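You operate a simulated robot arm through the tools that you are given. There is no shell and no other tool.

Carry out the task below with a simulated robot arm. There is one attempt and no reset: what you move stays moved.

JOB
Brush the grey pad clean and light it at full brightness.
Fine: lens over the pad, lamp on, dial at brightest; put the brush back. Set down upright: wooden brush. What is to be rubbed or washed off counts as gone when no trace of it is left.

It is judged by the outcome, as a careful person would: the job done as asked, and still so three seconds after it is handed in. It fails if anything else is knocked over, pushed out of place, dropped, spilled or broken.

ROBOT AND FRAMES
A 6-joint arm with a two-finger parallel gripper, fixed in place. Base frame: the origin is on the floor under the middle of its stand, x ahead of it, y to its left, z up; the work surface is at about z = 800. Units: mm, degrees, N and s.
With the tool pointing down near the work surface it reaches from about 340 to 760 mm from the base axis. Its first joint turns from -66.0 to 66.0 degrees. Payload 2.45 kg.
The tool frame sits at the grasp point between the pads (the TCP): z along the fingers, y along the line on which they close. The tips reach 24 mm beyond it. The gripper opens to 68 mm. The fingers are 17 mm wide and 10 mm thick; the gripper's body (40 by 70 mm) begins 41 mm behind the TCP.
Orientation is told as [roll, pitch, yaw] about the base's x, y, z axes, in that order, counted from this pose: with the fingers straight down and closing along the base's y, the tool's x points along the base's -x, its y along +y and its z along -z.

CONTROLS
- The arm moves only by the tool servo_tool. Its argument "plan" is a list of rows, each an object of numbers (a shift or turn left out is 0, a gripper value left out holds the last): "tx", "ty", "tz": the shift along the tool's x, y, z in units of 30 mm (1.0 is 30 mm); "ax", "ay", "az": the turn, a rotation vector about the tool's x, y, z in units of 5 degrees (1.0 is 5 degrees); "hand": the finger opening in mm, from 0 to 68. In form: [{"tx": .., "ty": .., "tz": .., "ax": .., "ay": .., "az": .., "hand": ..}, ...]. A call has 1 to 20 rows; each row shifts and turns the commanded pose from where the row before left it, along the tool's axes as they then stand. A call with a number of a shift or a turn outside -1 to 1 is refused whole. Rows are played at 5 a second. More than 50 mm and 8.6 degrees between two rows, or a gripper value outside its range, and nothing of the call is played. Where a pose cannot be reached the arm comes as near as it can. A force on the tool above 40 N (or 10 N above the force at the start of the call, whichever is more), or a blocked arm, ends the call early, and 0.2 s more pass. The fingers move at their own pace (about 108 mm/s each) and stop on an object; they squeeze with about 28 N. The grip force told is the motor's: it shows also when the fingers shut on nothing. Time passes only in rows, and 0.2 s behind the last, so rows that do not move let the fingers close. It gives the time, the measured TCP pose, the force on the tool (base axes), the opening and the grip force at its end, in the units of the frame above (readings bear some noise), with the torque about the TCP (base axes, N m) and any sound that the robot's microphone picked up.
- Cameras (640 x 400 px; columns grow to the right, rows downward): "scene" is fixed at [178.4, 431.8, 1450.8]; the picture's right is [-0.58, -0.81, 0.00], its down [-0.50, 0.36, -0.79] and it looks along [0.64, -0.46, -0.61] (base axes); focal length 360 px, centre (320, 200). "wrist" rides on the gripper at [84, 11, -75] in the tool frame; the picture's right is [-0.13, 0.99, 0.00], its down [-0.60, -0.08, -0.79] and it looks along [-0.79, -0.10, 0.61] (tool axes); focal length 251 px, centre (320, 200). There is no depth. A picture from a camera that has moved, and an enlarged one, comes with that camera's place and axes in the base frame and with its lens. The place of the scene camera against the robot may be out by one fixed shift of up to 12 mm in any direction.
- capture(camera): a new picture of that camera. No time passes.
- close_up(camera, box): a new picture of the part [left, top, right, bottom] of that camera's present view, enlarged. No time passes.
- close_job(): hands the job in; it is judged then, once.

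Nothing tells you positions but the pictures and the camera data. Unless the task says otherwise, let go and move clear before handing in.

The tools are called after ">>>" as a command line: name --argument value ..., lists and objects as JSON in quotes. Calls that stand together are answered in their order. servo_tool: Moves the arm, as the interface text tells. Its arguments: {"type":"object","properties":{"plan":{"type":"array","items":{"type":"object","properties":{"tx":{"type":"number"},"ty":{"type":"number"},"tz":{"type":"number"},"ax":{"type":"number"},"ay":{"type":"number"},"az":{"type":"number"},"hand":{"type":"number"}}}}},"required":["plan"]} The other tools are called the same way: capture (camera) takes a picture; close_up (camera, box) takes an enlarged picture of a part of a camera's view; close_job () hands the job in.

At the start:

```text
time_s: 0.0
tool_pos: [473.7, -114.1, 1124.3]
tcp_rot: [0.0, 0.0, -0.1]
force: [0.1, -0.1, -0.7]
torque: [-0.02, -0.03, -0.01]
finger_gap: 67.6
grip_force: 0.0
```

scene: 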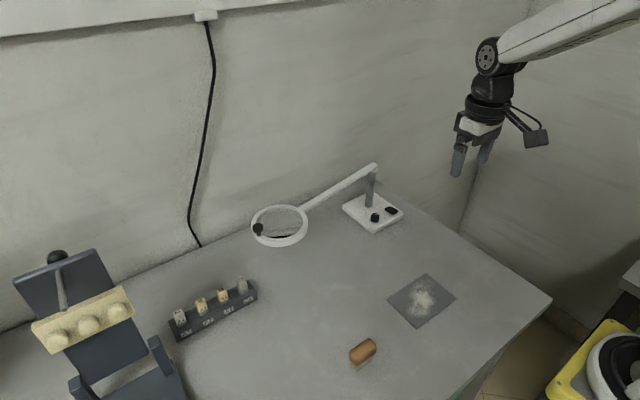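
wrist: 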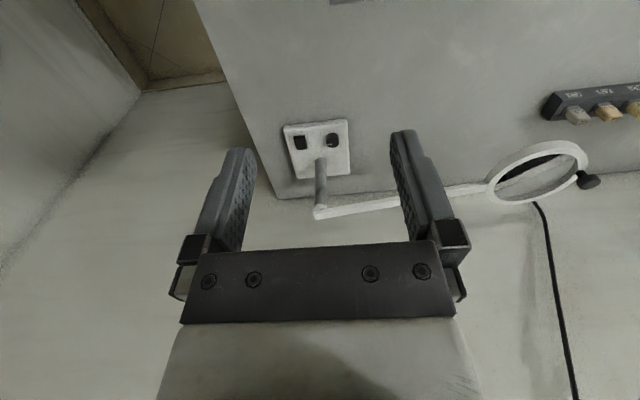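

I see a table with a magnifier lamp (base with a dial and switch, an arm with a ring lens), a grey pad with pale dust on it, a wooden brush lying near the front edge, and a rack and other things to the left. I'll look closer before moving.

>>> close_up --camera "scene" --box '[330, 150, 430, 240]'

>>> close_up --camera "scene" --box '[330, 260, 470, 380]'

>>> close_up --camera "scene" --box '[230, 150, 390, 260]'

>>> close_up --camera "wrist" --box '[260, 100, 420, 230]'

```text
4.44 times, centred on (380, 195) of scene
camera zoom: at [178.4, 431.8, 1450.8], right [-0.58, -0.81, 0.0], down [-0.5, 0.36, -0.79], along [0.64, -0.46, -0.61], focal length 1599 px, centre (53, 222)
```

zoom: 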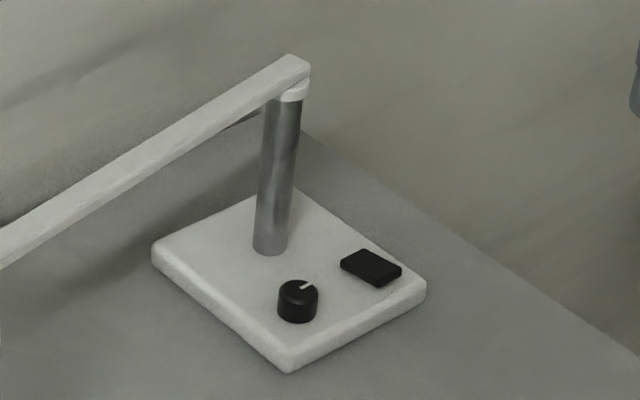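

```text
3.33 times, centred on (400, 320) of scene
camera zoom: at [178.4, 431.8, 1450.8], right [-0.58, -0.81, 0.0], down [-0.5, 0.36, -0.79], along [0.64, -0.46, -0.61], focal length 1200 px, centre (53, -200)
```

zoom: 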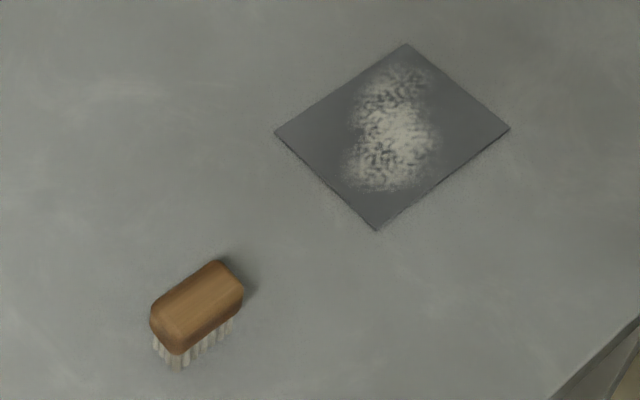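

```text
3.64 times, centred on (310, 205) of scene
camera zoom: at [178.4, 431.8, 1450.8], right [-0.58, -0.81, 0.0], down [-0.5, 0.36, -0.79], along [0.64, -0.46, -0.61], focal length 1308 px, centre (356, 182)
```

zoom: 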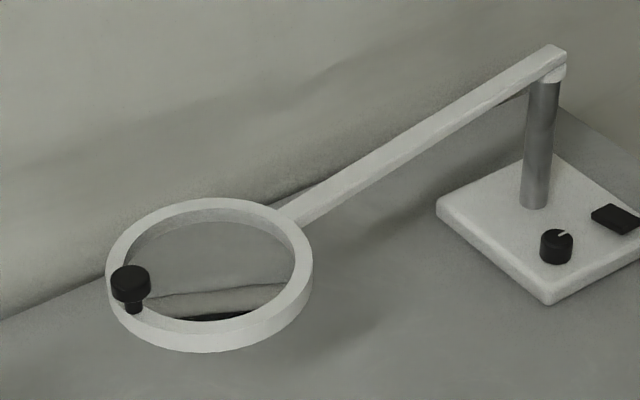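

```text
3.08 times, centred on (340, 165) of wrist
camera zoom: at [390.0, -102.7, 1198.7], right [0.13, 0.99, 0.0], down [0.6, -0.08, 0.79], along [0.79, -0.1, -0.61], focal length 774 px, centre (258, 308)
```

zoom: 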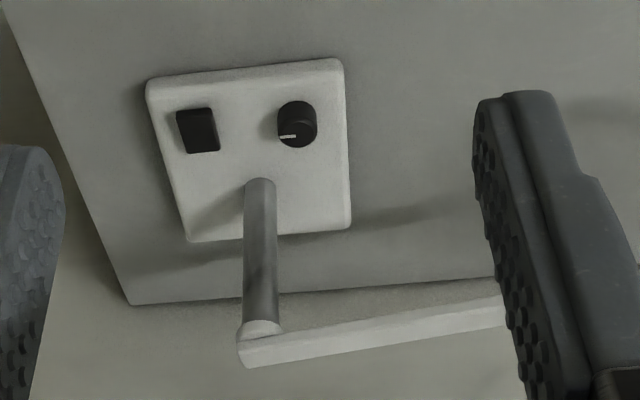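

The lamp base is at about (720,-145) with the dial near (685,-112) and the rocker near (685,-176). The lens ring swings about the pole at about (740,-145), the pad is centred near (445,-36), and the brush is near (420,160). I'll move over the brush first to look at it with the wrist camera.

>>> servo_tool --plan '[{"tx": 0.17, "ty": 0.91, "tz": 0.5, "hand": 68}, {"tx": 0.17, "ty": 0.91, "tz": 0.5}, {"tx": 0.17, "ty": 0.91, "tz": 0.5}, {"tx": 0.17, "ty": 0.91, "tz": 0.5}, {"tx": 0.17, "ty": 0.91, "tz": 0.5}, {"tx": 0.17, "ty": 0.91, "tz": 0.5}, {"tx": 0.17, "ty": 0.91, "tz": 0.5}, {"tx": 0.17, "ty": 0.91, "tz": 0.5}, {"tx": 0.17, "ty": 0.91, "tz": 0.5}, {"tx": 0.17, "ty": 0.91, "tz": 0.5}, {}]'

>>> capture --camera "wrist"

>>> capture --camera "scene"

```text
time_s: 2.4
tool_pos: [421.2, 159.7, 973.8]
tcp_rot: [0.0, 0.0, 0.0]
force: [0.1, -0.9, -0.7]
torque: [-0.02, 0.01, -0.02]
finger_gap: 68.1
grip_force: 0.1
```

```text
taken
camera wrist: at [337.1, 171.7, 1047.9], right [0.13, 0.99, 0.0], down [0.6, -0.08, 0.79], along [0.79, -0.1, -0.61], focal length 251 px, centre (320, 200)
```

wrist: 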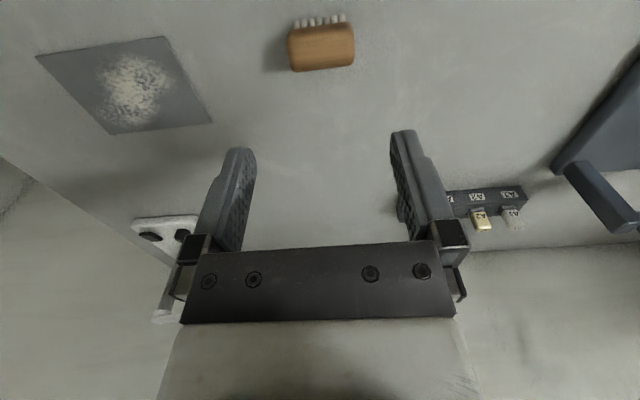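

```text
taken
```

scene: 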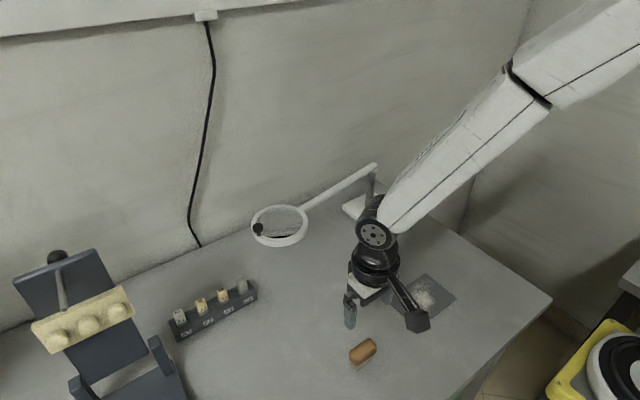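

>>> close_up --camera "wrist" --box '[260, 0, 388, 80]'

>>> close_up --camera "wrist" --box '[20, 10, 228, 140]'

>>> close_up --camera "scene" --box '[320, 230, 480, 390]'

```text
5.00 times, centred on (324, 40) of wrist
camera zoom: at [337.1, 171.7, 1047.9], right [0.13, 0.99, 0.0], down [0.6, -0.08, 0.79], along [0.79, -0.1, -0.61], focal length 1257 px, centre (300, 1000)
```

zoom: 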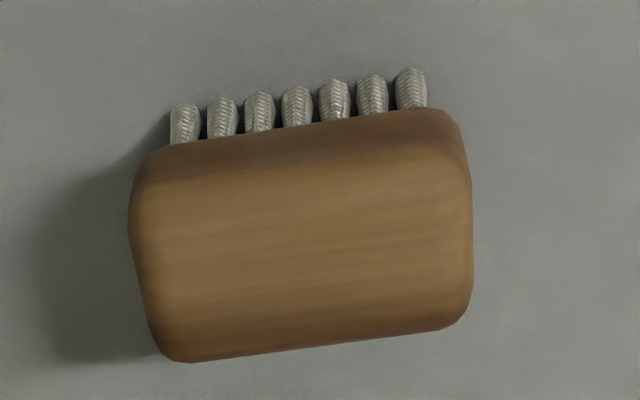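

```text
3.08 times, centred on (124, 75) of wrist
camera zoom: at [337.1, 171.7, 1047.9], right [0.13, 0.99, 0.0], down [0.6, -0.08, 0.79], along [0.79, -0.1, -0.61], focal length 774 px, centre (923, 585)
```

zoom: 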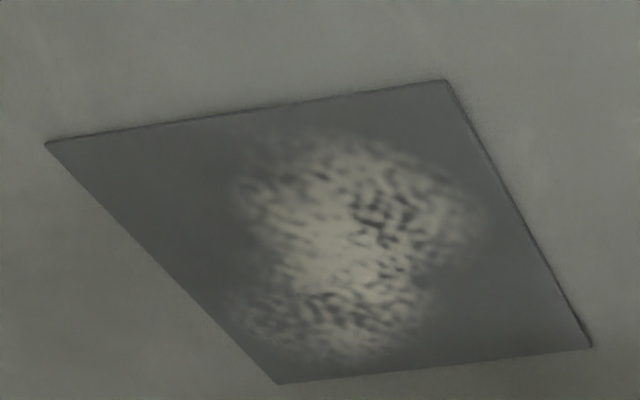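

```text
2.50 times, centred on (400, 310) of scene
camera zoom: at [178.4, 431.8, 1450.8], right [-0.58, -0.81, 0.0], down [-0.5, 0.36, -0.79], along [0.64, -0.46, -0.61], focal length 900 px, centre (120, -75)
```

zoom: 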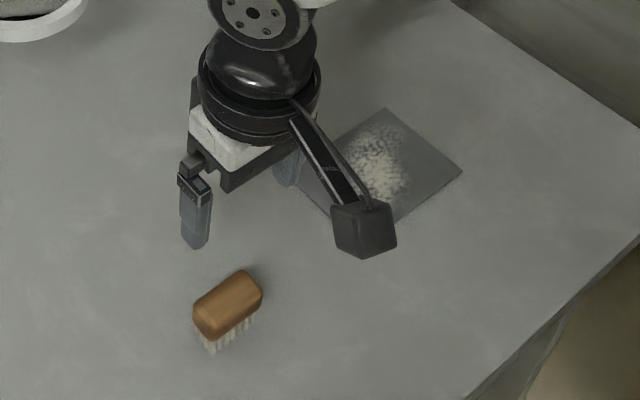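

The brush's long side runs along y, centred near (422,161), about 54 by 27 mm with its top near z 835. I'll turn the gripper 90° so it closes across the narrow side (along x), then check.

>>> servo_tool --plan '[{"az": 1}, {"az": 1}, {"az": 1}, {"az": 1}, {"az": 1}, {"az": 1}, {"az": 1}, {"az": 1}, {"az": 1}, {"az": 1}, {"az": 1}, {"az": 1}, {"az": 1}, {"az": 1}, {"az": 1}, {"az": 1}, {"az": 1}, {"az": 1}, {}]'

>>> capture --camera "wrist"

>>> capture --camera "scene"

```text
time_s: 6.4
tool_pos: [422.9, 157.6, 974.9]
tcp_rot: [0.1, 0.0, -90.1]
force: [0.2, 0.0, 0.4]
torque: [0.0, 0.07, 0.03]
finger_gap: 68.2
grip_force: 0.0
```

```text
taken
camera wrist: at [434.4, 242.5, 1049.4], right [0.99, -0.13, 0.0], down [-0.08, -0.6, 0.79], along [-0.1, -0.79, -0.61], focal length 251 px, centre (320, 200)
```

wrist: 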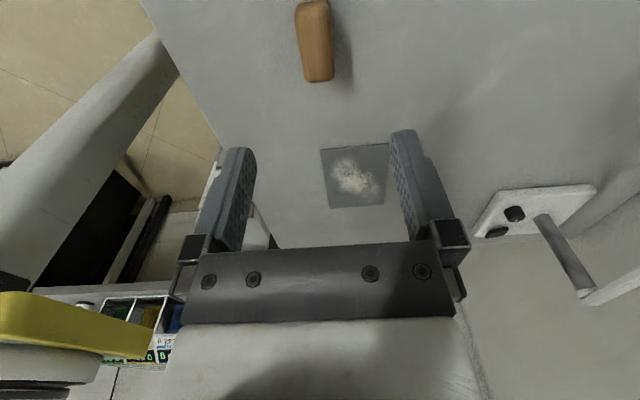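

```text
taken
```

scene: 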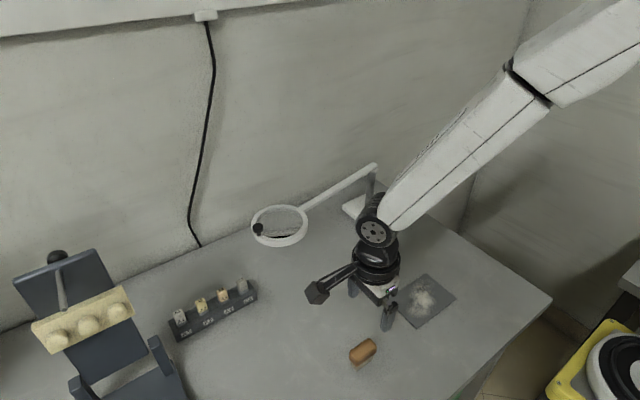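

The gripper is now rotated with the camera on the +y side. I'll zoom on the brush to pin down its x centre.

>>> close_up --camera "wrist" --box '[250, 0, 378, 100]'

>>> close_up --camera "wrist" --box '[300, 130, 420, 220]'

```text
4.00 times, centred on (314, 50) of wrist
camera zoom: at [434.4, 242.5, 1049.4], right [0.99, -0.13, 0.0], down [-0.08, -0.6, 0.79], along [-0.1, -0.79, -0.61], focal length 1006 px, centre (344, 800)
```

zoom: 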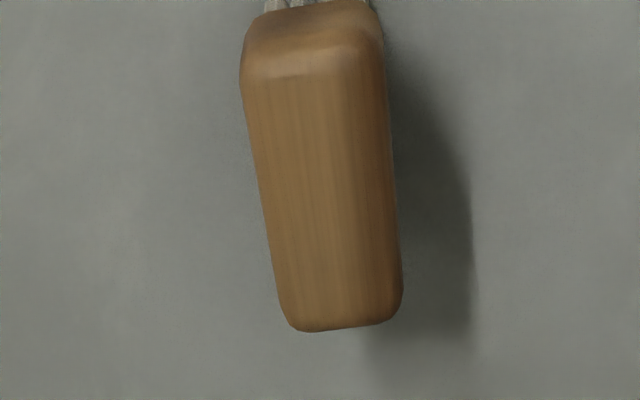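

```text
4.44 times, centred on (360, 175) of wrist
camera zoom: at [434.4, 242.5, 1049.4], right [0.99, -0.13, 0.0], down [-0.08, -0.6, 0.79], along [-0.1, -0.79, -0.61], focal length 1118 px, centre (142, 311)
```

zoom: 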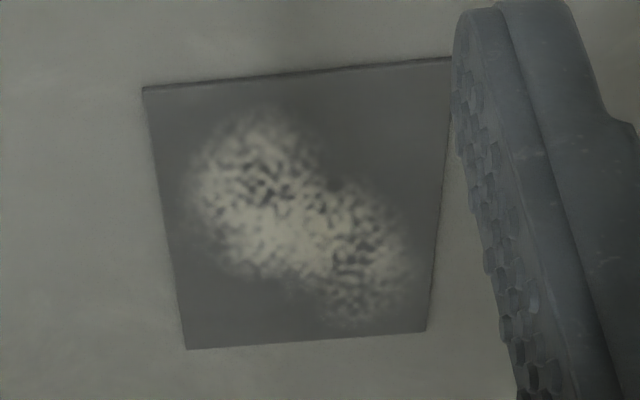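

The brush centre is at about (420,161). I'll shift by a few mm and descend until the fingertips straddle the block, then check.

>>> servo_tool --plan '[{"tx": 0.08, "ty": -0.09, "tz": 0.8}, {"tz": 0.8}, {"tz": 0.8}, {"tz": 0.8}, {"tz": 0.6}, {"tz": 0.4}, {}]'

>>> capture --camera "wrist"

>>> close_up --camera "scene" --box '[300, 270, 428, 370]'

```text
time_s: 8.0
tool_pos: [420.3, 160.4, 848.0]
tcp_rot: [0.0, 0.0, -90.0]
force: [0.2, -0.2, 0.1]
torque: [0.02, -0.01, -0.02]
finger_gap: 67.9
grip_force: 0.1
```

```text
taken
camera wrist: at [431.4, 245.5, 921.9], right [0.99, -0.13, 0.0], down [-0.08, -0.6, 0.79], along [-0.1, -0.79, -0.61], focal length 251 px, centre (320, 200)
```

wrist: 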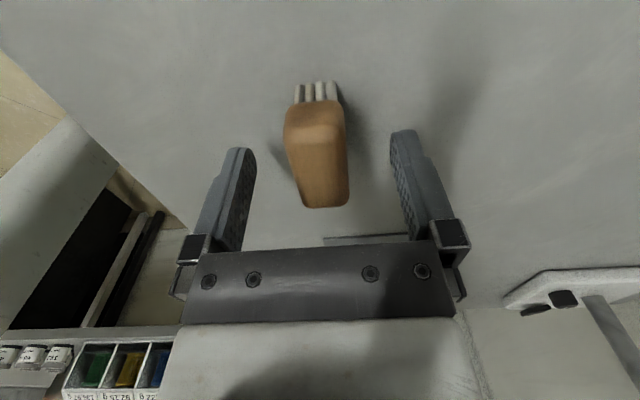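

```text
4.00 times, centred on (364, 320) of scene
camera zoom: at [178.4, 431.8, 1450.8], right [-0.58, -0.81, 0.0], down [-0.5, 0.36, -0.79], along [0.64, -0.46, -0.61], focal length 1439 px, centre (144, -280)
```

zoom: 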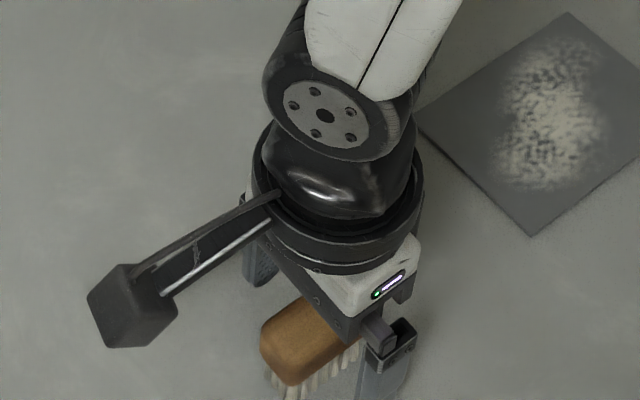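

The fingers straddle the brush centrally. I'll zoom in to read the block's height so I grip the wood and not the bristles.

>>> close_up --camera "wrist" --box '[240, 60, 400, 220]'

```text
2.50 times, centred on (320, 140) of wrist
camera zoom: at [431.4, 245.5, 921.9], right [0.99, -0.13, 0.0], down [-0.08, -0.6, 0.79], along [-0.1, -0.79, -0.61], focal length 629 px, centre (320, 350)
```

zoom: 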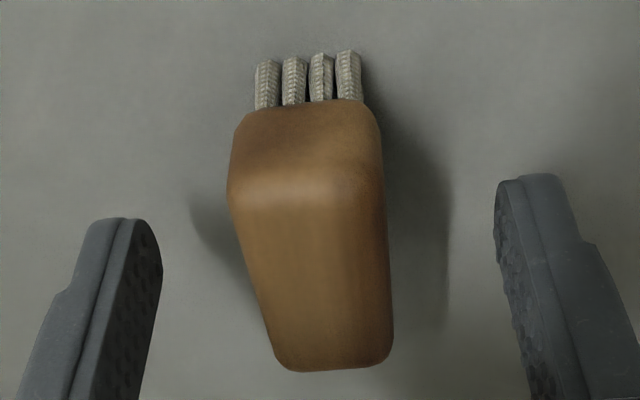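

The wood spans about z 822–845 over roughly 22 mm bristles. I'll lower to TCP z≈834 and close the gripper.

>>> servo_tool --plan '[{"tz": 0.23}, {"tz": 0.23}, {}, {"hand": 20}, {"hand": 10}, {"hand": 10}, {"hand": 10}]'

>>> capture --camera "wrist"

```text
time_s: 9.6
tool_pos: [420.8, 159.7, 833.9]
tcp_rot: [-0.1, 0.1, -90.0]
force: [-0.4, -0.3, 0.1]
torque: [0.03, 0.01, -0.01]
finger_gap: 25.0
grip_force: 28.2
```

```text
taken
camera wrist: at [431.9, 245.4, 908.9], right [0.99, -0.13, 0.0], down [-0.08, -0.6, 0.79], along [-0.1, -0.79, -0.61], focal length 251 px, centre (320, 200)
```

wrist: 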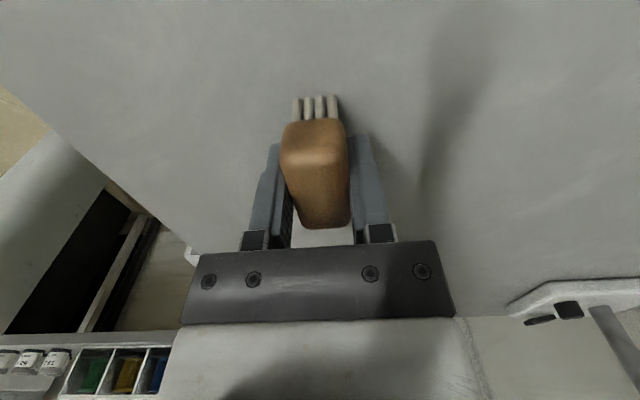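

The grip is firm at 25 mm. From the wrist view the pad spans x 406–495 and y -103 to 26. I'll lift the brush, carry it over the pad's +y end, and come down just above it.

>>> servo_tool --plan '[{"tz": -0.5}, {"tz": -0.75}, {"tz": -0.75}, {"tx": -0.87, "ty": -0.03}, {"tx": -0.87, "ty": -0.03}, {"tx": -0.87, "ty": -0.03}, {"tx": -0.87, "ty": -0.03}, {"tx": -0.87, "ty": -0.03}, {"tx": -0.87}, {}, {"tz": 0.6}, {"tz": 0.6}, {"tz": 0.4}, {}]'

>>> capture --camera "wrist"

>>> close_up --camera "scene" --box '[340, 230, 480, 350]'

```text
time_s: 12.6
tool_pos: [413.4, 5.2, 845.3]
tcp_rot: [-0.1, 0.1, -90.0]
force: [-0.6, 0.8, -0.2]
torque: [-0.01, -0.06, 0.0]
finger_gap: 25.2
grip_force: 27.7
```

```text
taken
camera wrist: at [423.6, 90.1, 919.6], right [0.99, -0.13, 0.0], down [-0.08, -0.6, 0.79], along [-0.1, -0.79, -0.61], focal length 251 px, centre (320, 200)
```

wrist: 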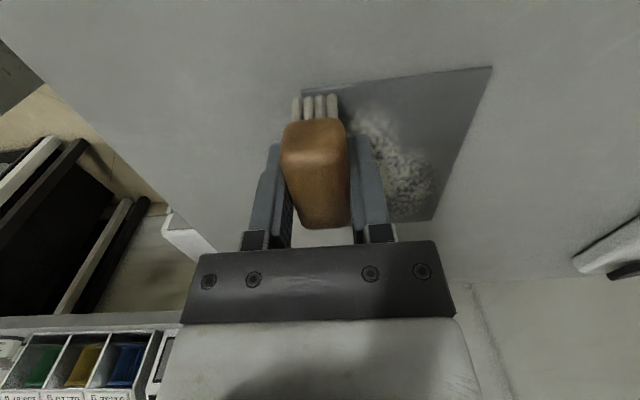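

```text
3.33 times, centred on (410, 290) of scene
camera zoom: at [178.4, 431.8, 1450.8], right [-0.58, -0.81, 0.0], down [-0.5, 0.36, -0.79], along [0.64, -0.46, -0.61], focal length 1200 px, centre (20, -100)
```

zoom: 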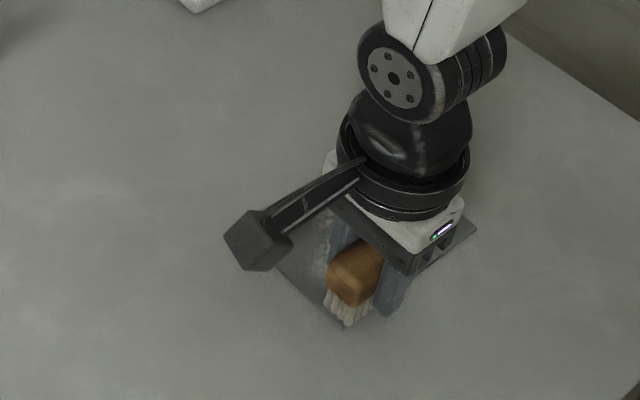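

The brush hovers just above the pad's near edge at the +y end. I'll nudge +3 mm in x and lower gently, watching the force.

>>> servo_tool --plan '[{"ty": 0.1, "tz": 0.15}, {"tz": 0.15}, {}]'

>>> servo_tool --plan '[{"tz": 0.033}, {}]'

>>> servo_tool --plan '[{"tz": 0.033}, {}]'

```text
time_s: 13.4
tool_pos: [416.3, 5.0, 836.0]
tcp_rot: [0.1, 0.0, -90.1]
force: [-4.4, -1.1, 22.1]
torque: [-0.07, 0.11, -0.01]
finger_gap: 25.3
grip_force: 28.1
```

```text
time_s: 14.0
tool_pos: [416.5, 5.7, 835.9]
tcp_rot: [0.0, 0.0, -90.0]
force: [-6.3, -1.7, 24.9]
torque: [-0.03, 0.09, 0.0]
finger_gap: 25.4
grip_force: 27.6
```

```text
time_s: 14.4
tool_pos: [417.8, 4.3, 836.3]
tcp_rot: [-0.1, -0.1, -89.9]
force: [-3.4, -0.5, 12.9]
torque: [0.05, 0.0, 0.01]
finger_gap: 25.3
grip_force: 28.1
stopped in row 2: the force on the tool passed its limit at 44 N (the readings are from after the stop); the commanded pose is now the measured one
```

Contact is made and it is stiff (about 13 N after the stop). I'll back off about 0.3 mm and make the first gentle stroke in +x, then look.

>>> servo_tool --plan '[{"tz": -0.012}, {}]'

```text
time_s: 15.0
tool_pos: [417.3, 5.6, 836.4]
tcp_rot: [0.0, 0.0, -90.0]
force: [-2.6, -3.0, 11.3]
torque: [-0.07, 0.02, 0.0]
finger_gap: 25.0
grip_force: 28.4
```

>>> servo_tool --plan '[{"ty": 0.2, "tz": -0.008}, {"ty": 0.275}, {"ty": 0.275}, {"ty": 0.275}, {"ty": 0.275}, {"ty": 0.275}, {"ty": 0.275}, {"ty": 0.275}, {"ty": 0.1}, {}]'

>>> capture --camera "wrist"

>>> close_up --camera "scene" --box '[340, 230, 480, 350]'

```text
time_s: 17.2
tool_pos: [483.8, 5.0, 836.1]
tcp_rot: [0.0, 0.0, -90.1]
force: [-1.1, 0.9, 5.4]
torque: [0.08, 0.0, -0.01]
finger_gap: 25.2
grip_force: 28.0
```

```text
taken
camera wrist: at [495.4, 90.1, 910.6], right [0.99, -0.13, 0.0], down [-0.08, -0.6, 0.79], along [-0.1, -0.79, -0.61], focal length 251 px, centre (320, 200)
```

wrist: 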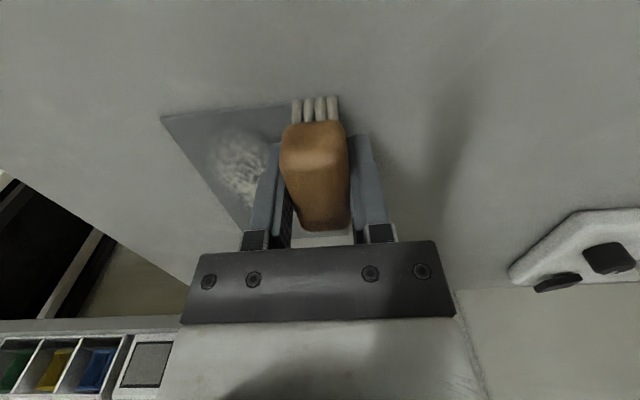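

```text
3.33 times, centred on (410, 290) of scene
camera zoom: at [178.3, 431.8, 1450.9], right [-0.58, -0.81, 0.0], down [-0.5, 0.36, -0.79], along [0.64, -0.46, -0.61], focal length 1200 px, centre (20, -100)
```

zoom: 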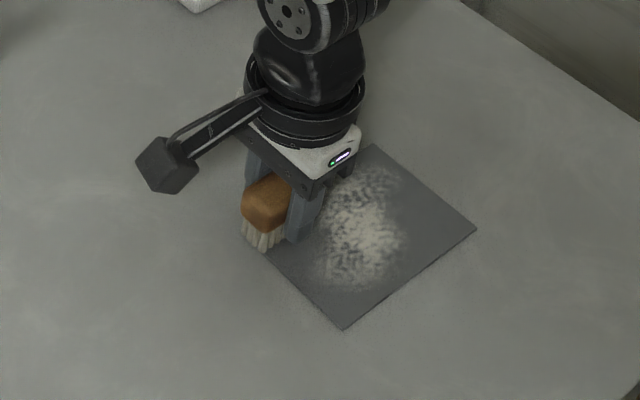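

The pad hasn't shifted, and the dust still shows. I'll stroke back along the same line, then step to −y and keep going.

>>> servo_tool --plan '[{"ty": -0.275}, {"ty": -0.275}, {"ty": -0.275}, {"ty": -0.275}, {"ty": -0.275}, {"ty": -0.275}, {"ty": -0.275}, {"ty": -0.275}, {}]'

>>> close_up --camera "scene" --box '[340, 230, 480, 350]'

>>> capture --camera "wrist"

```text
time_s: 19.2
tool_pos: [417.1, 5.1, 838.3]
tcp_rot: [0.0, -0.1, -90.1]
force: [1.2, -0.4, -0.5]
torque: [0.0, 0.01, -0.01]
finger_gap: 25.3
grip_force: 28.2
```

```text
3.33 times, centred on (410, 290) of scene
camera zoom: at [178.4, 431.8, 1450.8], right [-0.58, -0.81, 0.0], down [-0.5, 0.36, -0.79], along [0.64, -0.46, -0.61], focal length 1200 px, centre (20, -100)
```

zoom: 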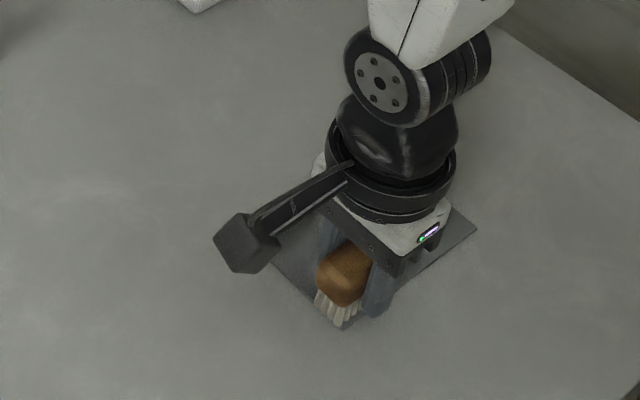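

```text
taken
camera wrist: at [429.9, 90.6, 911.0], right [0.99, -0.13, 0.0], down [-0.08, -0.6, 0.79], along [-0.1, -0.79, -0.61], focal length 251 px, centre (320, 200)
```

wrist: 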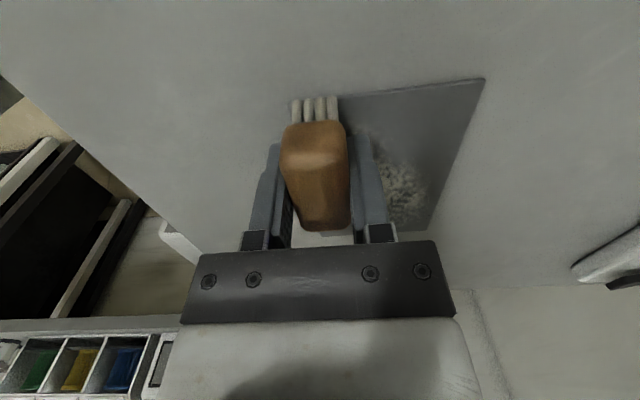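

The dust near the +y end is thinning, but contact got light on the return. I'll step −y by about 22 mm, press slightly more, and stroke again.

>>> servo_tool --plan '[{"tz": 0.012}, {"tx": -0.37}, {"tx": -0.37}, {}]'

```text
time_s: 20.2
tool_pos: [417.7, -16.8, 835.9]
tcp_rot: [-0.1, 0.0, -90.0]
force: [-0.6, 0.5, 0.7]
torque: [0.03, 0.02, 0.0]
finger_gap: 25.3
grip_force: 28.1
```

>>> servo_tool --plan '[{"tz": 0.015}, {}]'

```text
time_s: 20.8
tool_pos: [417.9, -16.5, 836.2]
tcp_rot: [0.0, 0.0, -90.0]
force: [-2.9, 0.2, 19.5]
torque: [0.08, 0.08, -0.06]
finger_gap: 25.1
grip_force: 27.8
```

>>> servo_tool --plan '[{"tz": -0.006}, {"ty": 0.275}, {"ty": 0.275}, {"ty": 0.275}, {"ty": 0.275}, {"ty": 0.275}, {"ty": 0.275}, {"ty": 0.275}, {"ty": 0.275}, {}]'

>>> capture --camera "wrist"

```text
time_s: 23.0
tool_pos: [485.3, -16.7, 835.5]
tcp_rot: [-0.1, -0.1, -90.0]
force: [-5.8, -1.3, 21.7]
torque: [-0.03, 0.16, -0.02]
finger_gap: 25.4
grip_force: 28.3
```

```text
taken
camera wrist: at [496.1, 68.7, 910.5], right [0.99, -0.13, 0.0], down [-0.08, -0.6, 0.79], along [-0.1, -0.79, -0.61], focal length 251 px, centre (320, 200)
```

wrist: 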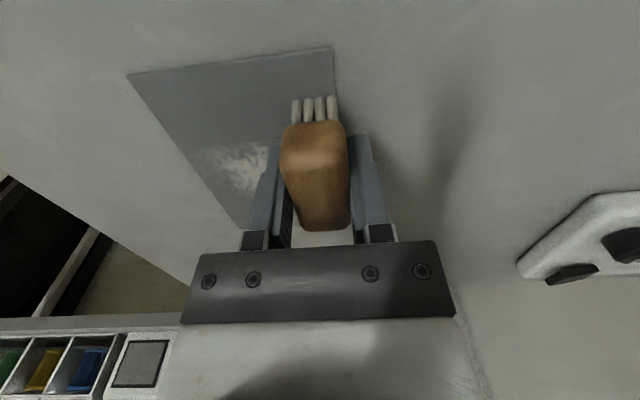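

The +y half is now mostly clean. I'll ease the pressure slightly, then stroke back, step −y, and repeat.

>>> servo_tool --plan '[{"tz": -0.006}, {"ty": -0.275}, {"ty": -0.275}, {"ty": -0.275}, {"ty": -0.275}, {"ty": -0.275}, {"ty": -0.275}, {"ty": -0.275}, {"ty": -0.275}, {}]'

>>> servo_tool --plan '[{"tx": -0.37}, {"tx": -0.37}, {}]'

```text
time_s: 25.2
tool_pos: [418.7, -17.9, 835.6]
tcp_rot: [-0.2, 0.0, -90.0]
force: [5.2, -2.2, 11.9]
torque: [-0.06, -0.15, 0.03]
finger_gap: 25.4
grip_force: 28.1
```

```text
time_s: 26.0
tool_pos: [419.2, -39.3, 836.7]
tcp_rot: [-0.3, -0.1, -90.0]
force: [-3.1, 3.5, 13.9]
torque: [0.11, 0.03, 0.02]
finger_gap: 25.2
grip_force: 27.9
```

>>> servo_tool --plan '[{"ty": 0.275}, {"ty": 0.275}, {"ty": 0.275}, {"ty": 0.275}, {"ty": 0.275}, {"ty": 0.275}, {"ty": 0.275}, {"ty": 0.275}, {}, {"ty": -0.275}, {"ty": -0.275}, {"ty": -0.275}, {"ty": -0.275}, {"ty": -0.275}, {"ty": -0.275}, {"ty": -0.275}, {"ty": -0.275}, {}]'

>>> servo_tool --plan '[{"tx": -0.37}, {"tx": -0.37}, {}]'

>>> capture --camera "wrist"

```text
time_s: 29.8
tool_pos: [420.8, -40.1, 834.5]
tcp_rot: [0.3, 0.0, -90.0]
force: [5.9, -0.2, 16.4]
torque: [0.0, -0.13, -0.01]
finger_gap: 24.9
grip_force: 27.8
```

```text
time_s: 30.6
tool_pos: [416.9, -61.1, 836.5]
tcp_rot: [-0.2, 0.0, -90.0]
force: [-1.9, 10.5, 33.3]
torque: [0.3, 0.04, 0.0]
finger_gap: 25.2
grip_force: 28.5
```

```text
taken
camera wrist: at [429.7, 24.3, 910.3], right [0.99, -0.13, 0.0], down [-0.08, -0.6, 0.79], along [-0.1, -0.79, -0.61], focal length 251 px, centre (320, 200)
```

wrist: 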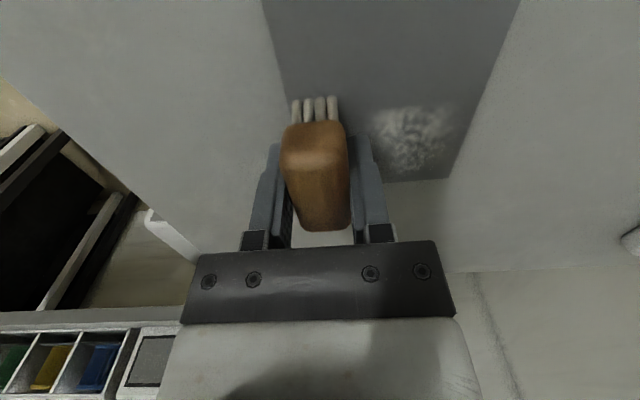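

Most of the pad is clean, with dust left at the −y end. Force is high (33 N), so I'll ease off 0.4 mm and stroke here.

>>> servo_tool --plan '[{"tz": -0.014}, {}]'

>>> servo_tool --plan '[{"ty": 0.275}, {"ty": 0.275}, {"ty": 0.275}, {"ty": 0.275}, {"ty": 0.275}, {"ty": 0.275}, {"ty": 0.275}, {"ty": 0.275}, {}, {"ty": -0.275}, {"ty": -0.275}, {"ty": -0.275}, {"ty": -0.275}, {"ty": -0.275}, {"ty": -0.275}, {"ty": -0.275}, {"ty": -0.275}, {}]'

```text
time_s: 31.2
tool_pos: [419.1, -61.5, 836.1]
tcp_rot: [0.0, 0.0, -90.0]
force: [-2.7, 1.1, 23.4]
torque: [-0.06, 0.03, -0.01]
finger_gap: 25.2
grip_force: 28.1
```

```text
time_s: 35.0
tool_pos: [420.7, -63.5, 836.3]
tcp_rot: [0.3, -0.1, -89.9]
force: [11.9, 2.2, 32.1]
torque: [0.13, -0.35, 0.07]
finger_gap: 25.1
grip_force: 27.9
```

>>> servo_tool --plan '[{"tz": -0.016}, {"tx": -0.31}, {"tx": -0.31}, {}]'

>>> capture --camera "wrist"

```text
time_s: 36.0
tool_pos: [416.3, -80.8, 835.7]
tcp_rot: [-0.4, 0.1, -90.0]
force: [-3.5, 1.6, 9.4]
torque: [0.0, 0.01, 0.02]
finger_gap: 25.2
grip_force: 28.0
```

```text
taken
camera wrist: at [428.5, 4.6, 910.3], right [0.99, -0.13, -0.01], down [-0.07, -0.6, 0.79], along [-0.11, -0.79, -0.61], focal length 251 px, centre (320, 200)
```

wrist: 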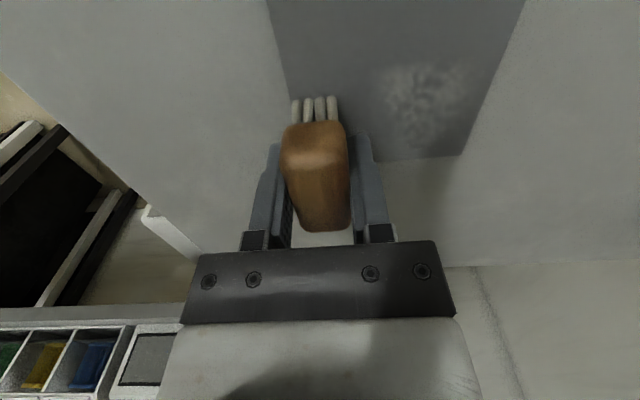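

Faint dust remains at the far-x part of the −y end. I'll stroke here twice.

>>> servo_tool --plan '[{"ty": 0.275}, {"ty": 0.275}, {"ty": 0.275}, {"ty": 0.275}, {"ty": 0.275}, {"ty": 0.275}, {"ty": 0.275}, {"ty": 0.275}, {}, {"ty": -0.275}, {"ty": -0.275}, {"ty": -0.275}, {"ty": -0.275}, {"ty": -0.275}, {"ty": -0.275}, {"ty": -0.275}, {"ty": -0.275}, {}]'

>>> capture --camera "wrist"

```text
time_s: 39.8
tool_pos: [417.3, -79.2, 837.5]
tcp_rot: [0.0, 0.0, -90.0]
force: [0.1, -0.4, -0.7]
torque: [-0.02, 0.01, -0.01]
finger_gap: 25.2
grip_force: 27.8
```

```text
taken
camera wrist: at [429.1, 5.3, 911.6], right [0.99, -0.13, 0.0], down [-0.08, -0.6, 0.79], along [-0.1, -0.79, -0.61], focal length 251 px, centre (320, 200)
```

wrist: 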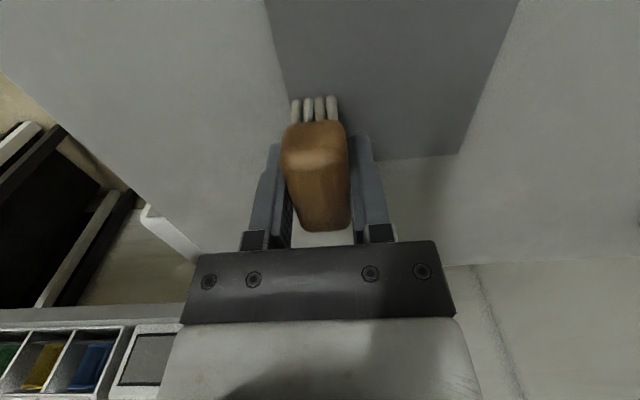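

The pad looks clean now. I'll lift the brush straight up and move toward +y to inspect the whole pad.

>>> servo_tool --plan '[{"tz": -0.5}, {"tz": -0.75}, {"tz": -0.75}, {"tx": 0.8}, {"tx": 0.8}, {"tx": 0.8}, {"tx": 0.8}, {"tx": 0.8}, {}]'

>>> close_up --camera "wrist" --box '[240, 0, 480, 150]'

>>> close_up --camera "scene" --box '[360, 250, 480, 350]'

>>> capture --camera "wrist"

```text
time_s: 41.8
tool_pos: [417.4, 41.9, 897.1]
tcp_rot: [-0.2, 0.0, -90.0]
force: [-0.1, 0.8, -0.4]
torque: [0.0, 0.01, -0.02]
finger_gap: 25.2
grip_force: 27.7
```

```text
2.67 times, centred on (360, 75) of wrist
camera zoom: at [429.5, 126.6, 971.4], right [0.99, -0.13, 0.0], down [-0.08, -0.6, 0.79], along [-0.1, -0.79, -0.61], focal length 670 px, centre (213, 533)
```

zoom: 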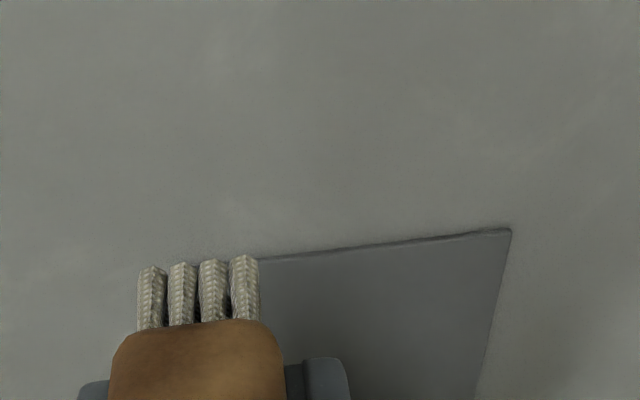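

```text
4.00 times, centred on (420, 300) of scene
camera zoom: at [178.4, 431.8, 1450.8], right [-0.58, -0.81, 0.0], down [-0.5, 0.36, -0.79], along [0.64, -0.46, -0.61], focal length 1439 px, centre (-80, -200)
```

zoom: 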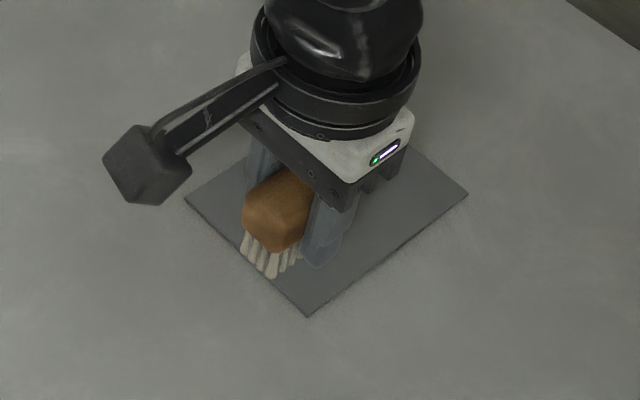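

```text
taken
camera wrist: at [429.5, 126.6, 971.4], right [0.99, -0.13, 0.0], down [-0.08, -0.6, 0.79], along [-0.1, -0.79, -0.61], focal length 251 px, centre (320, 200)
```

wrist: 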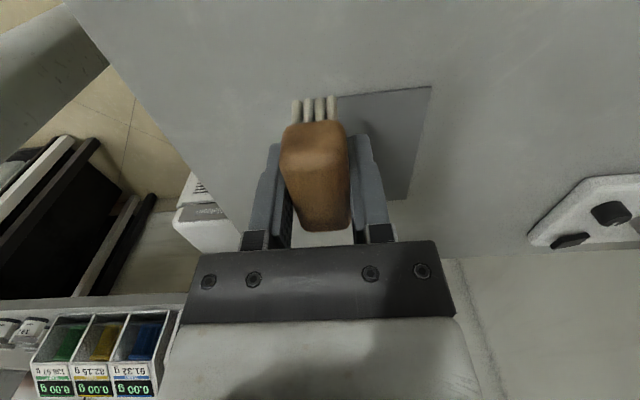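

The visible part of the pad is clean and the pad hasn't moved. I'll carry the brush back above its spot, which also uncovers the pad for a full check.

>>> servo_tool --plan '[{"tx": 0.79, "ty": 0.02}, {"tx": 0.79, "ty": 0.02}, {"tx": 0.79, "ty": 0.02}, {"tx": 0.79, "ty": 0.02}, {"tx": 0.79, "ty": 0.02}, {}]'

>>> close_up --camera "scene" --box '[370, 260, 474, 340]'

>>> capture --camera "scene"

>>> close_up --camera "wrist" --box '[320, 130, 420, 240]'

```text
time_s: 43.2
tool_pos: [420.5, 157.9, 896.2]
tcp_rot: [-0.1, 0.0, -89.9]
force: [-0.7, -0.5, 0.6]
torque: [-0.01, 0.01, -0.02]
finger_gap: 25.3
grip_force: 28.2
```

```text
5.00 times, centred on (422, 300) of scene
camera zoom: at [178.4, 431.8, 1450.8], right [-0.58, -0.81, 0.0], down [-0.5, 0.36, -0.79], along [0.64, -0.46, -0.61], focal length 1799 px, centre (-190, -300)
```

zoom: 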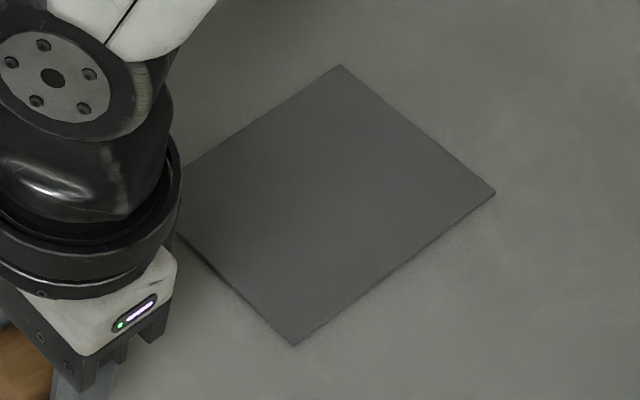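

```text
taken
```

scene: 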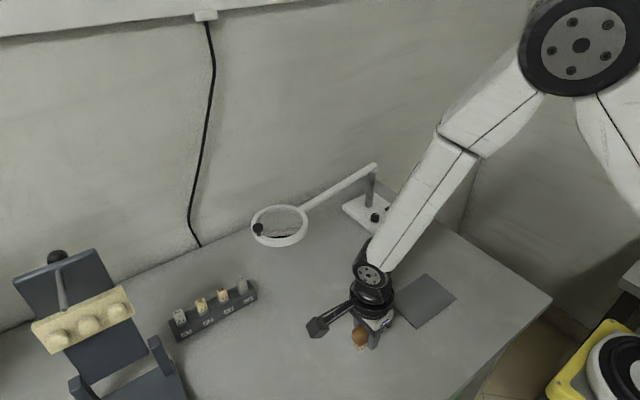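

```text
3.64 times, centred on (370, 185) of wrist
camera zoom: at [432.1, 243.6, 971.0], right [0.99, -0.13, 0.0], down [-0.08, -0.6, 0.79], along [-0.1, -0.79, -0.61], focal length 914 px, centre (138, 254)
```

zoom: 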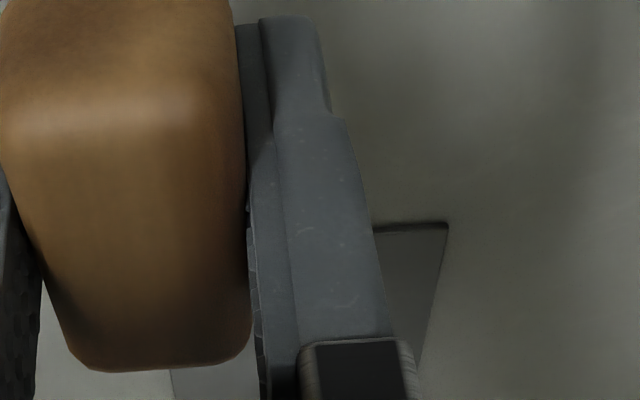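

The pad looks clean throughout. I'm about 2 mm short in y relative to the pick-up pose, so I'll correct that and lower nearly to the table.

>>> servo_tool --plan '[{"tx": 0.06, "tz": 0.7}, {"tz": 0.7}, {"tz": 0.35}, {"tz": 0.2}, {}]'

>>> capture --camera "wrist"

>>> close_up --camera "scene" --box '[310, 300, 410, 380]'

```text
time_s: 44.4
tool_pos: [421.0, 160.8, 838.1]
tcp_rot: [0.0, 0.0, -90.0]
force: [-1.0, 1.0, -0.6]
torque: [-0.01, 0.01, 0.0]
finger_gap: 25.2
grip_force: 27.9
```

```text
taken
camera wrist: at [433.8, 245.6, 912.4], right [0.99, -0.13, 0.0], down [-0.08, -0.6, 0.79], along [-0.1, -0.79, -0.61], focal length 251 px, centre (320, 200)
```

wrist: 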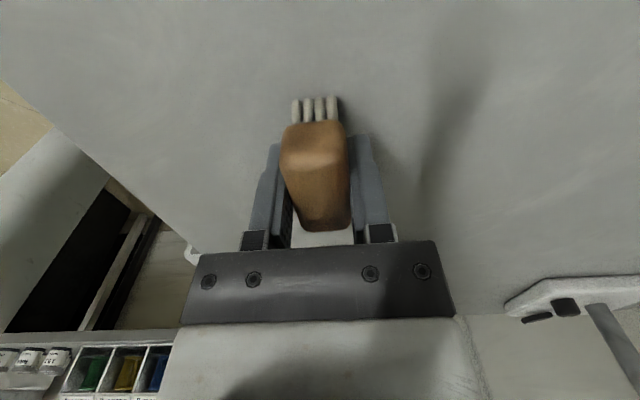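

```text
5.00 times, centred on (360, 340) of scene
camera zoom: at [178.4, 431.8, 1450.8], right [-0.58, -0.81, 0.0], down [-0.5, 0.36, -0.79], along [0.64, -0.46, -0.61], focal length 1799 px, centre (120, -500)
```

zoom: 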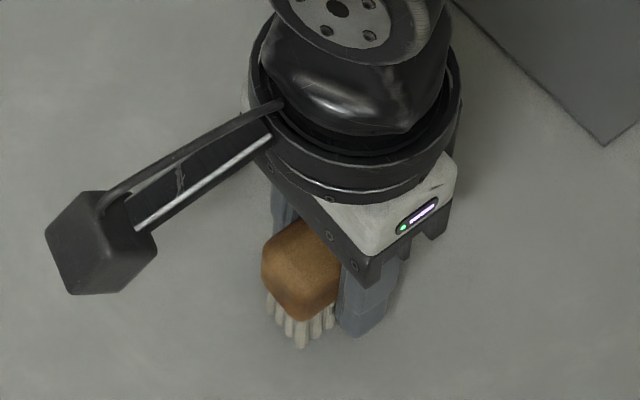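

>>> servo_tool --plan '[{"tz": 0.05}, {}]'

```text
time_s: 45.0
tool_pos: [420.8, 160.2, 836.1]
tcp_rot: [0.0, -0.1, -90.0]
force: [-0.4, 0.8, 0.0]
torque: [0.01, 0.02, -0.03]
finger_gap: 25.0
grip_force: 27.8
```

>>> servo_tool --plan '[{"tz": 0.025}, {}]'

```text
time_s: 45.6
tool_pos: [420.4, 159.7, 835.4]
tcp_rot: [0.0, -0.1, -89.9]
force: [0.2, -0.1, -0.6]
torque: [0.02, 0.0, 0.01]
finger_gap: 24.9
grip_force: 28.1
```

>>> servo_tool --plan '[{"tz": 0.025}, {}]'

```text
time_s: 46.2
tool_pos: [421.5, 159.0, 835.1]
tcp_rot: [-0.1, 0.0, -90.0]
force: [0.0, -1.1, -0.3]
torque: [0.01, 0.0, 0.0]
finger_gap: 25.3
grip_force: 28.3
```

>>> servo_tool --plan '[{"tz": 0.02}, {}]'

```text
time_s: 46.8
tool_pos: [421.4, 160.2, 834.2]
tcp_rot: [-0.1, 0.1, -90.0]
force: [0.1, -0.3, -1.0]
torque: [-0.02, 0.03, -0.03]
finger_gap: 25.4
grip_force: 27.9
```

>>> servo_tool --plan '[{"tz": 0.02}, {}]'

```text
time_s: 47.4
tool_pos: [422.5, 160.0, 832.7]
tcp_rot: [-0.1, 0.0, -89.9]
force: [-0.6, 0.3, -0.5]
torque: [0.0, 0.02, 0.01]
finger_gap: 25.0
grip_force: 27.7
```

No contact yet, so the brush probably slid up a little in the grip while pressing. I'll keep lowering in small steps.

>>> servo_tool --plan '[{"tz": 0.02}, {}]'

```text
time_s: 48.0
tool_pos: [422.8, 159.5, 832.7]
tcp_rot: [-0.2, 0.1, -89.9]
force: [0.4, -1.4, 4.2]
torque: [-0.06, -0.06, -0.03]
finger_gap: 25.1
grip_force: 28.1
```

Contact at about 4 N. I'll release the brush and rise.

>>> servo_tool --plan '[{"hand": 32}, {"hand": 50}, {"hand": 68}, {}, {"tz": -0.5}, {"tz": -0.8}, {"tz": -1}, {"tz": -1}, {"tz": -1}, {}]'

>>> capture --camera "wrist"

>>> close_up --camera "scene" --box '[310, 260, 474, 380]'

```text
time_s: 50.2
tool_pos: [421.1, 160.6, 964.6]
tcp_rot: [0.0, 0.0, -90.0]
force: [-0.3, -0.1, -0.2]
torque: [-0.02, -0.01, 0.05]
finger_gap: 68.1
grip_force: 0.1
```

```text
taken
camera wrist: at [432.3, 245.3, 1039.4], right [0.99, -0.13, 0.0], down [-0.08, -0.6, 0.79], along [-0.1, -0.79, -0.61], focal length 251 px, centre (320, 200)
```

wrist: 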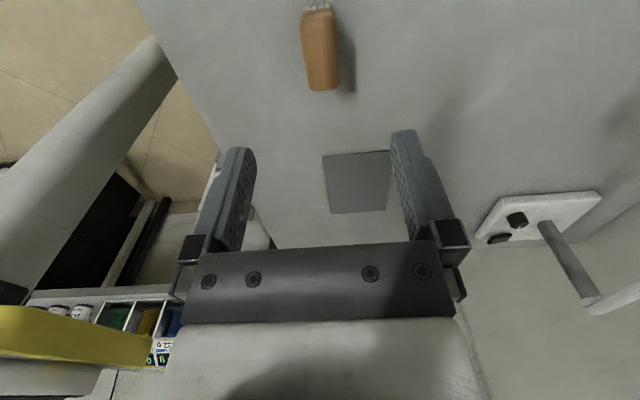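

```text
3.33 times, centred on (392, 320) of scene
camera zoom: at [178.4, 431.8, 1450.8], right [-0.58, -0.81, 0.0], down [-0.5, 0.36, -0.79], along [0.64, -0.46, -0.61], focal length 1200 px, centre (80, -200)
```

zoom: 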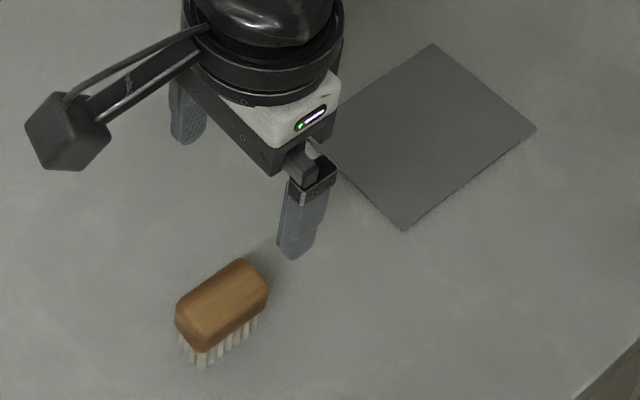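

The brush is back upright in its spot and the pad is clean and unmoved. Next is the lamp: I'll move in front of its base, turn the gripper back, and look at the dial and rocker closely.

>>> servo_tool --plan '[{"tx": -0.93, "ty": 0.56}, {"tx": -0.93, "ty": 0.56}, {"tx": -0.93, "ty": 0.56}, {"tx": -0.93, "ty": 0.56}, {"tx": -0.93, "ty": 0.56}, {"tx": -0.93, "ty": 0.56}, {"tx": -0.93, "ty": 0.56}, {"tx": -0.93, "ty": 0.56}, {"tx": -0.93, "ty": 0.56}, {"tx": -0.93, "ty": 0.56}, {}]'

>>> servo_tool --plan '[{"az": -1}, {"az": -1}, {"az": -1}, {"az": -1}, {"az": -1}, {"az": -1}, {"az": -1}, {"az": -1}, {"az": -1}, {"az": -1}, {"az": -1}, {"az": -1}, {"az": -1}, {"az": -1}, {"az": -1}, {"az": -1}, {"az": -1}, {"az": -1}, {}]'

>>> capture --camera "wrist"

>>> close_up --camera "scene" --box '[310, 260, 474, 380]'

```text
time_s: 52.6
tool_pos: [592.7, -118.5, 960.6]
tcp_rot: [-0.2, 0.1, -89.9]
force: [-0.6, 0.8, 0.9]
torque: [-0.01, -0.01, 0.01]
finger_gap: 67.8
grip_force: 0.1
```

```text
time_s: 56.6
tool_pos: [589.1, -118.4, 962.2]
tcp_rot: [0.0, 0.1, 0.1]
force: [0.9, 0.4, 0.0]
torque: [0.02, 0.02, 0.01]
finger_gap: 68.1
grip_force: 0.2
```

```text
taken
camera wrist: at [506.2, -106.8, 1036.9], right [0.13, 0.99, 0.0], down [0.6, -0.08, 0.79], along [0.79, -0.1, -0.61], focal length 251 px, centre (320, 200)
```

wrist: 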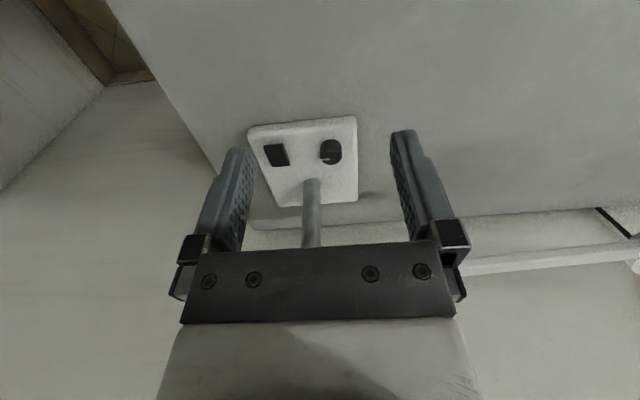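

```text
3.33 times, centred on (392, 320) of scene
camera zoom: at [178.4, 431.8, 1450.8], right [-0.58, -0.81, 0.0], down [-0.5, 0.36, -0.79], along [0.64, -0.46, -0.61], focal length 1200 px, centre (80, -200)
```

zoom: 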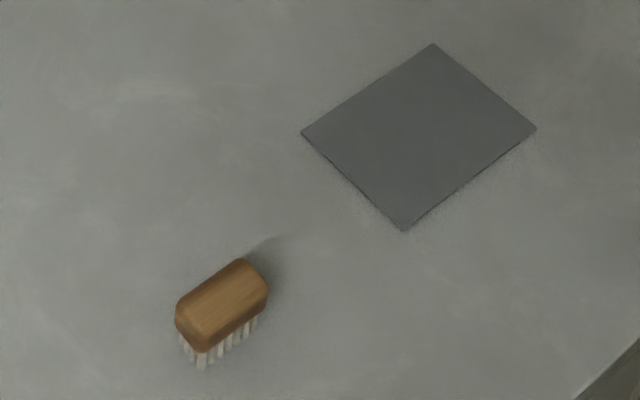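

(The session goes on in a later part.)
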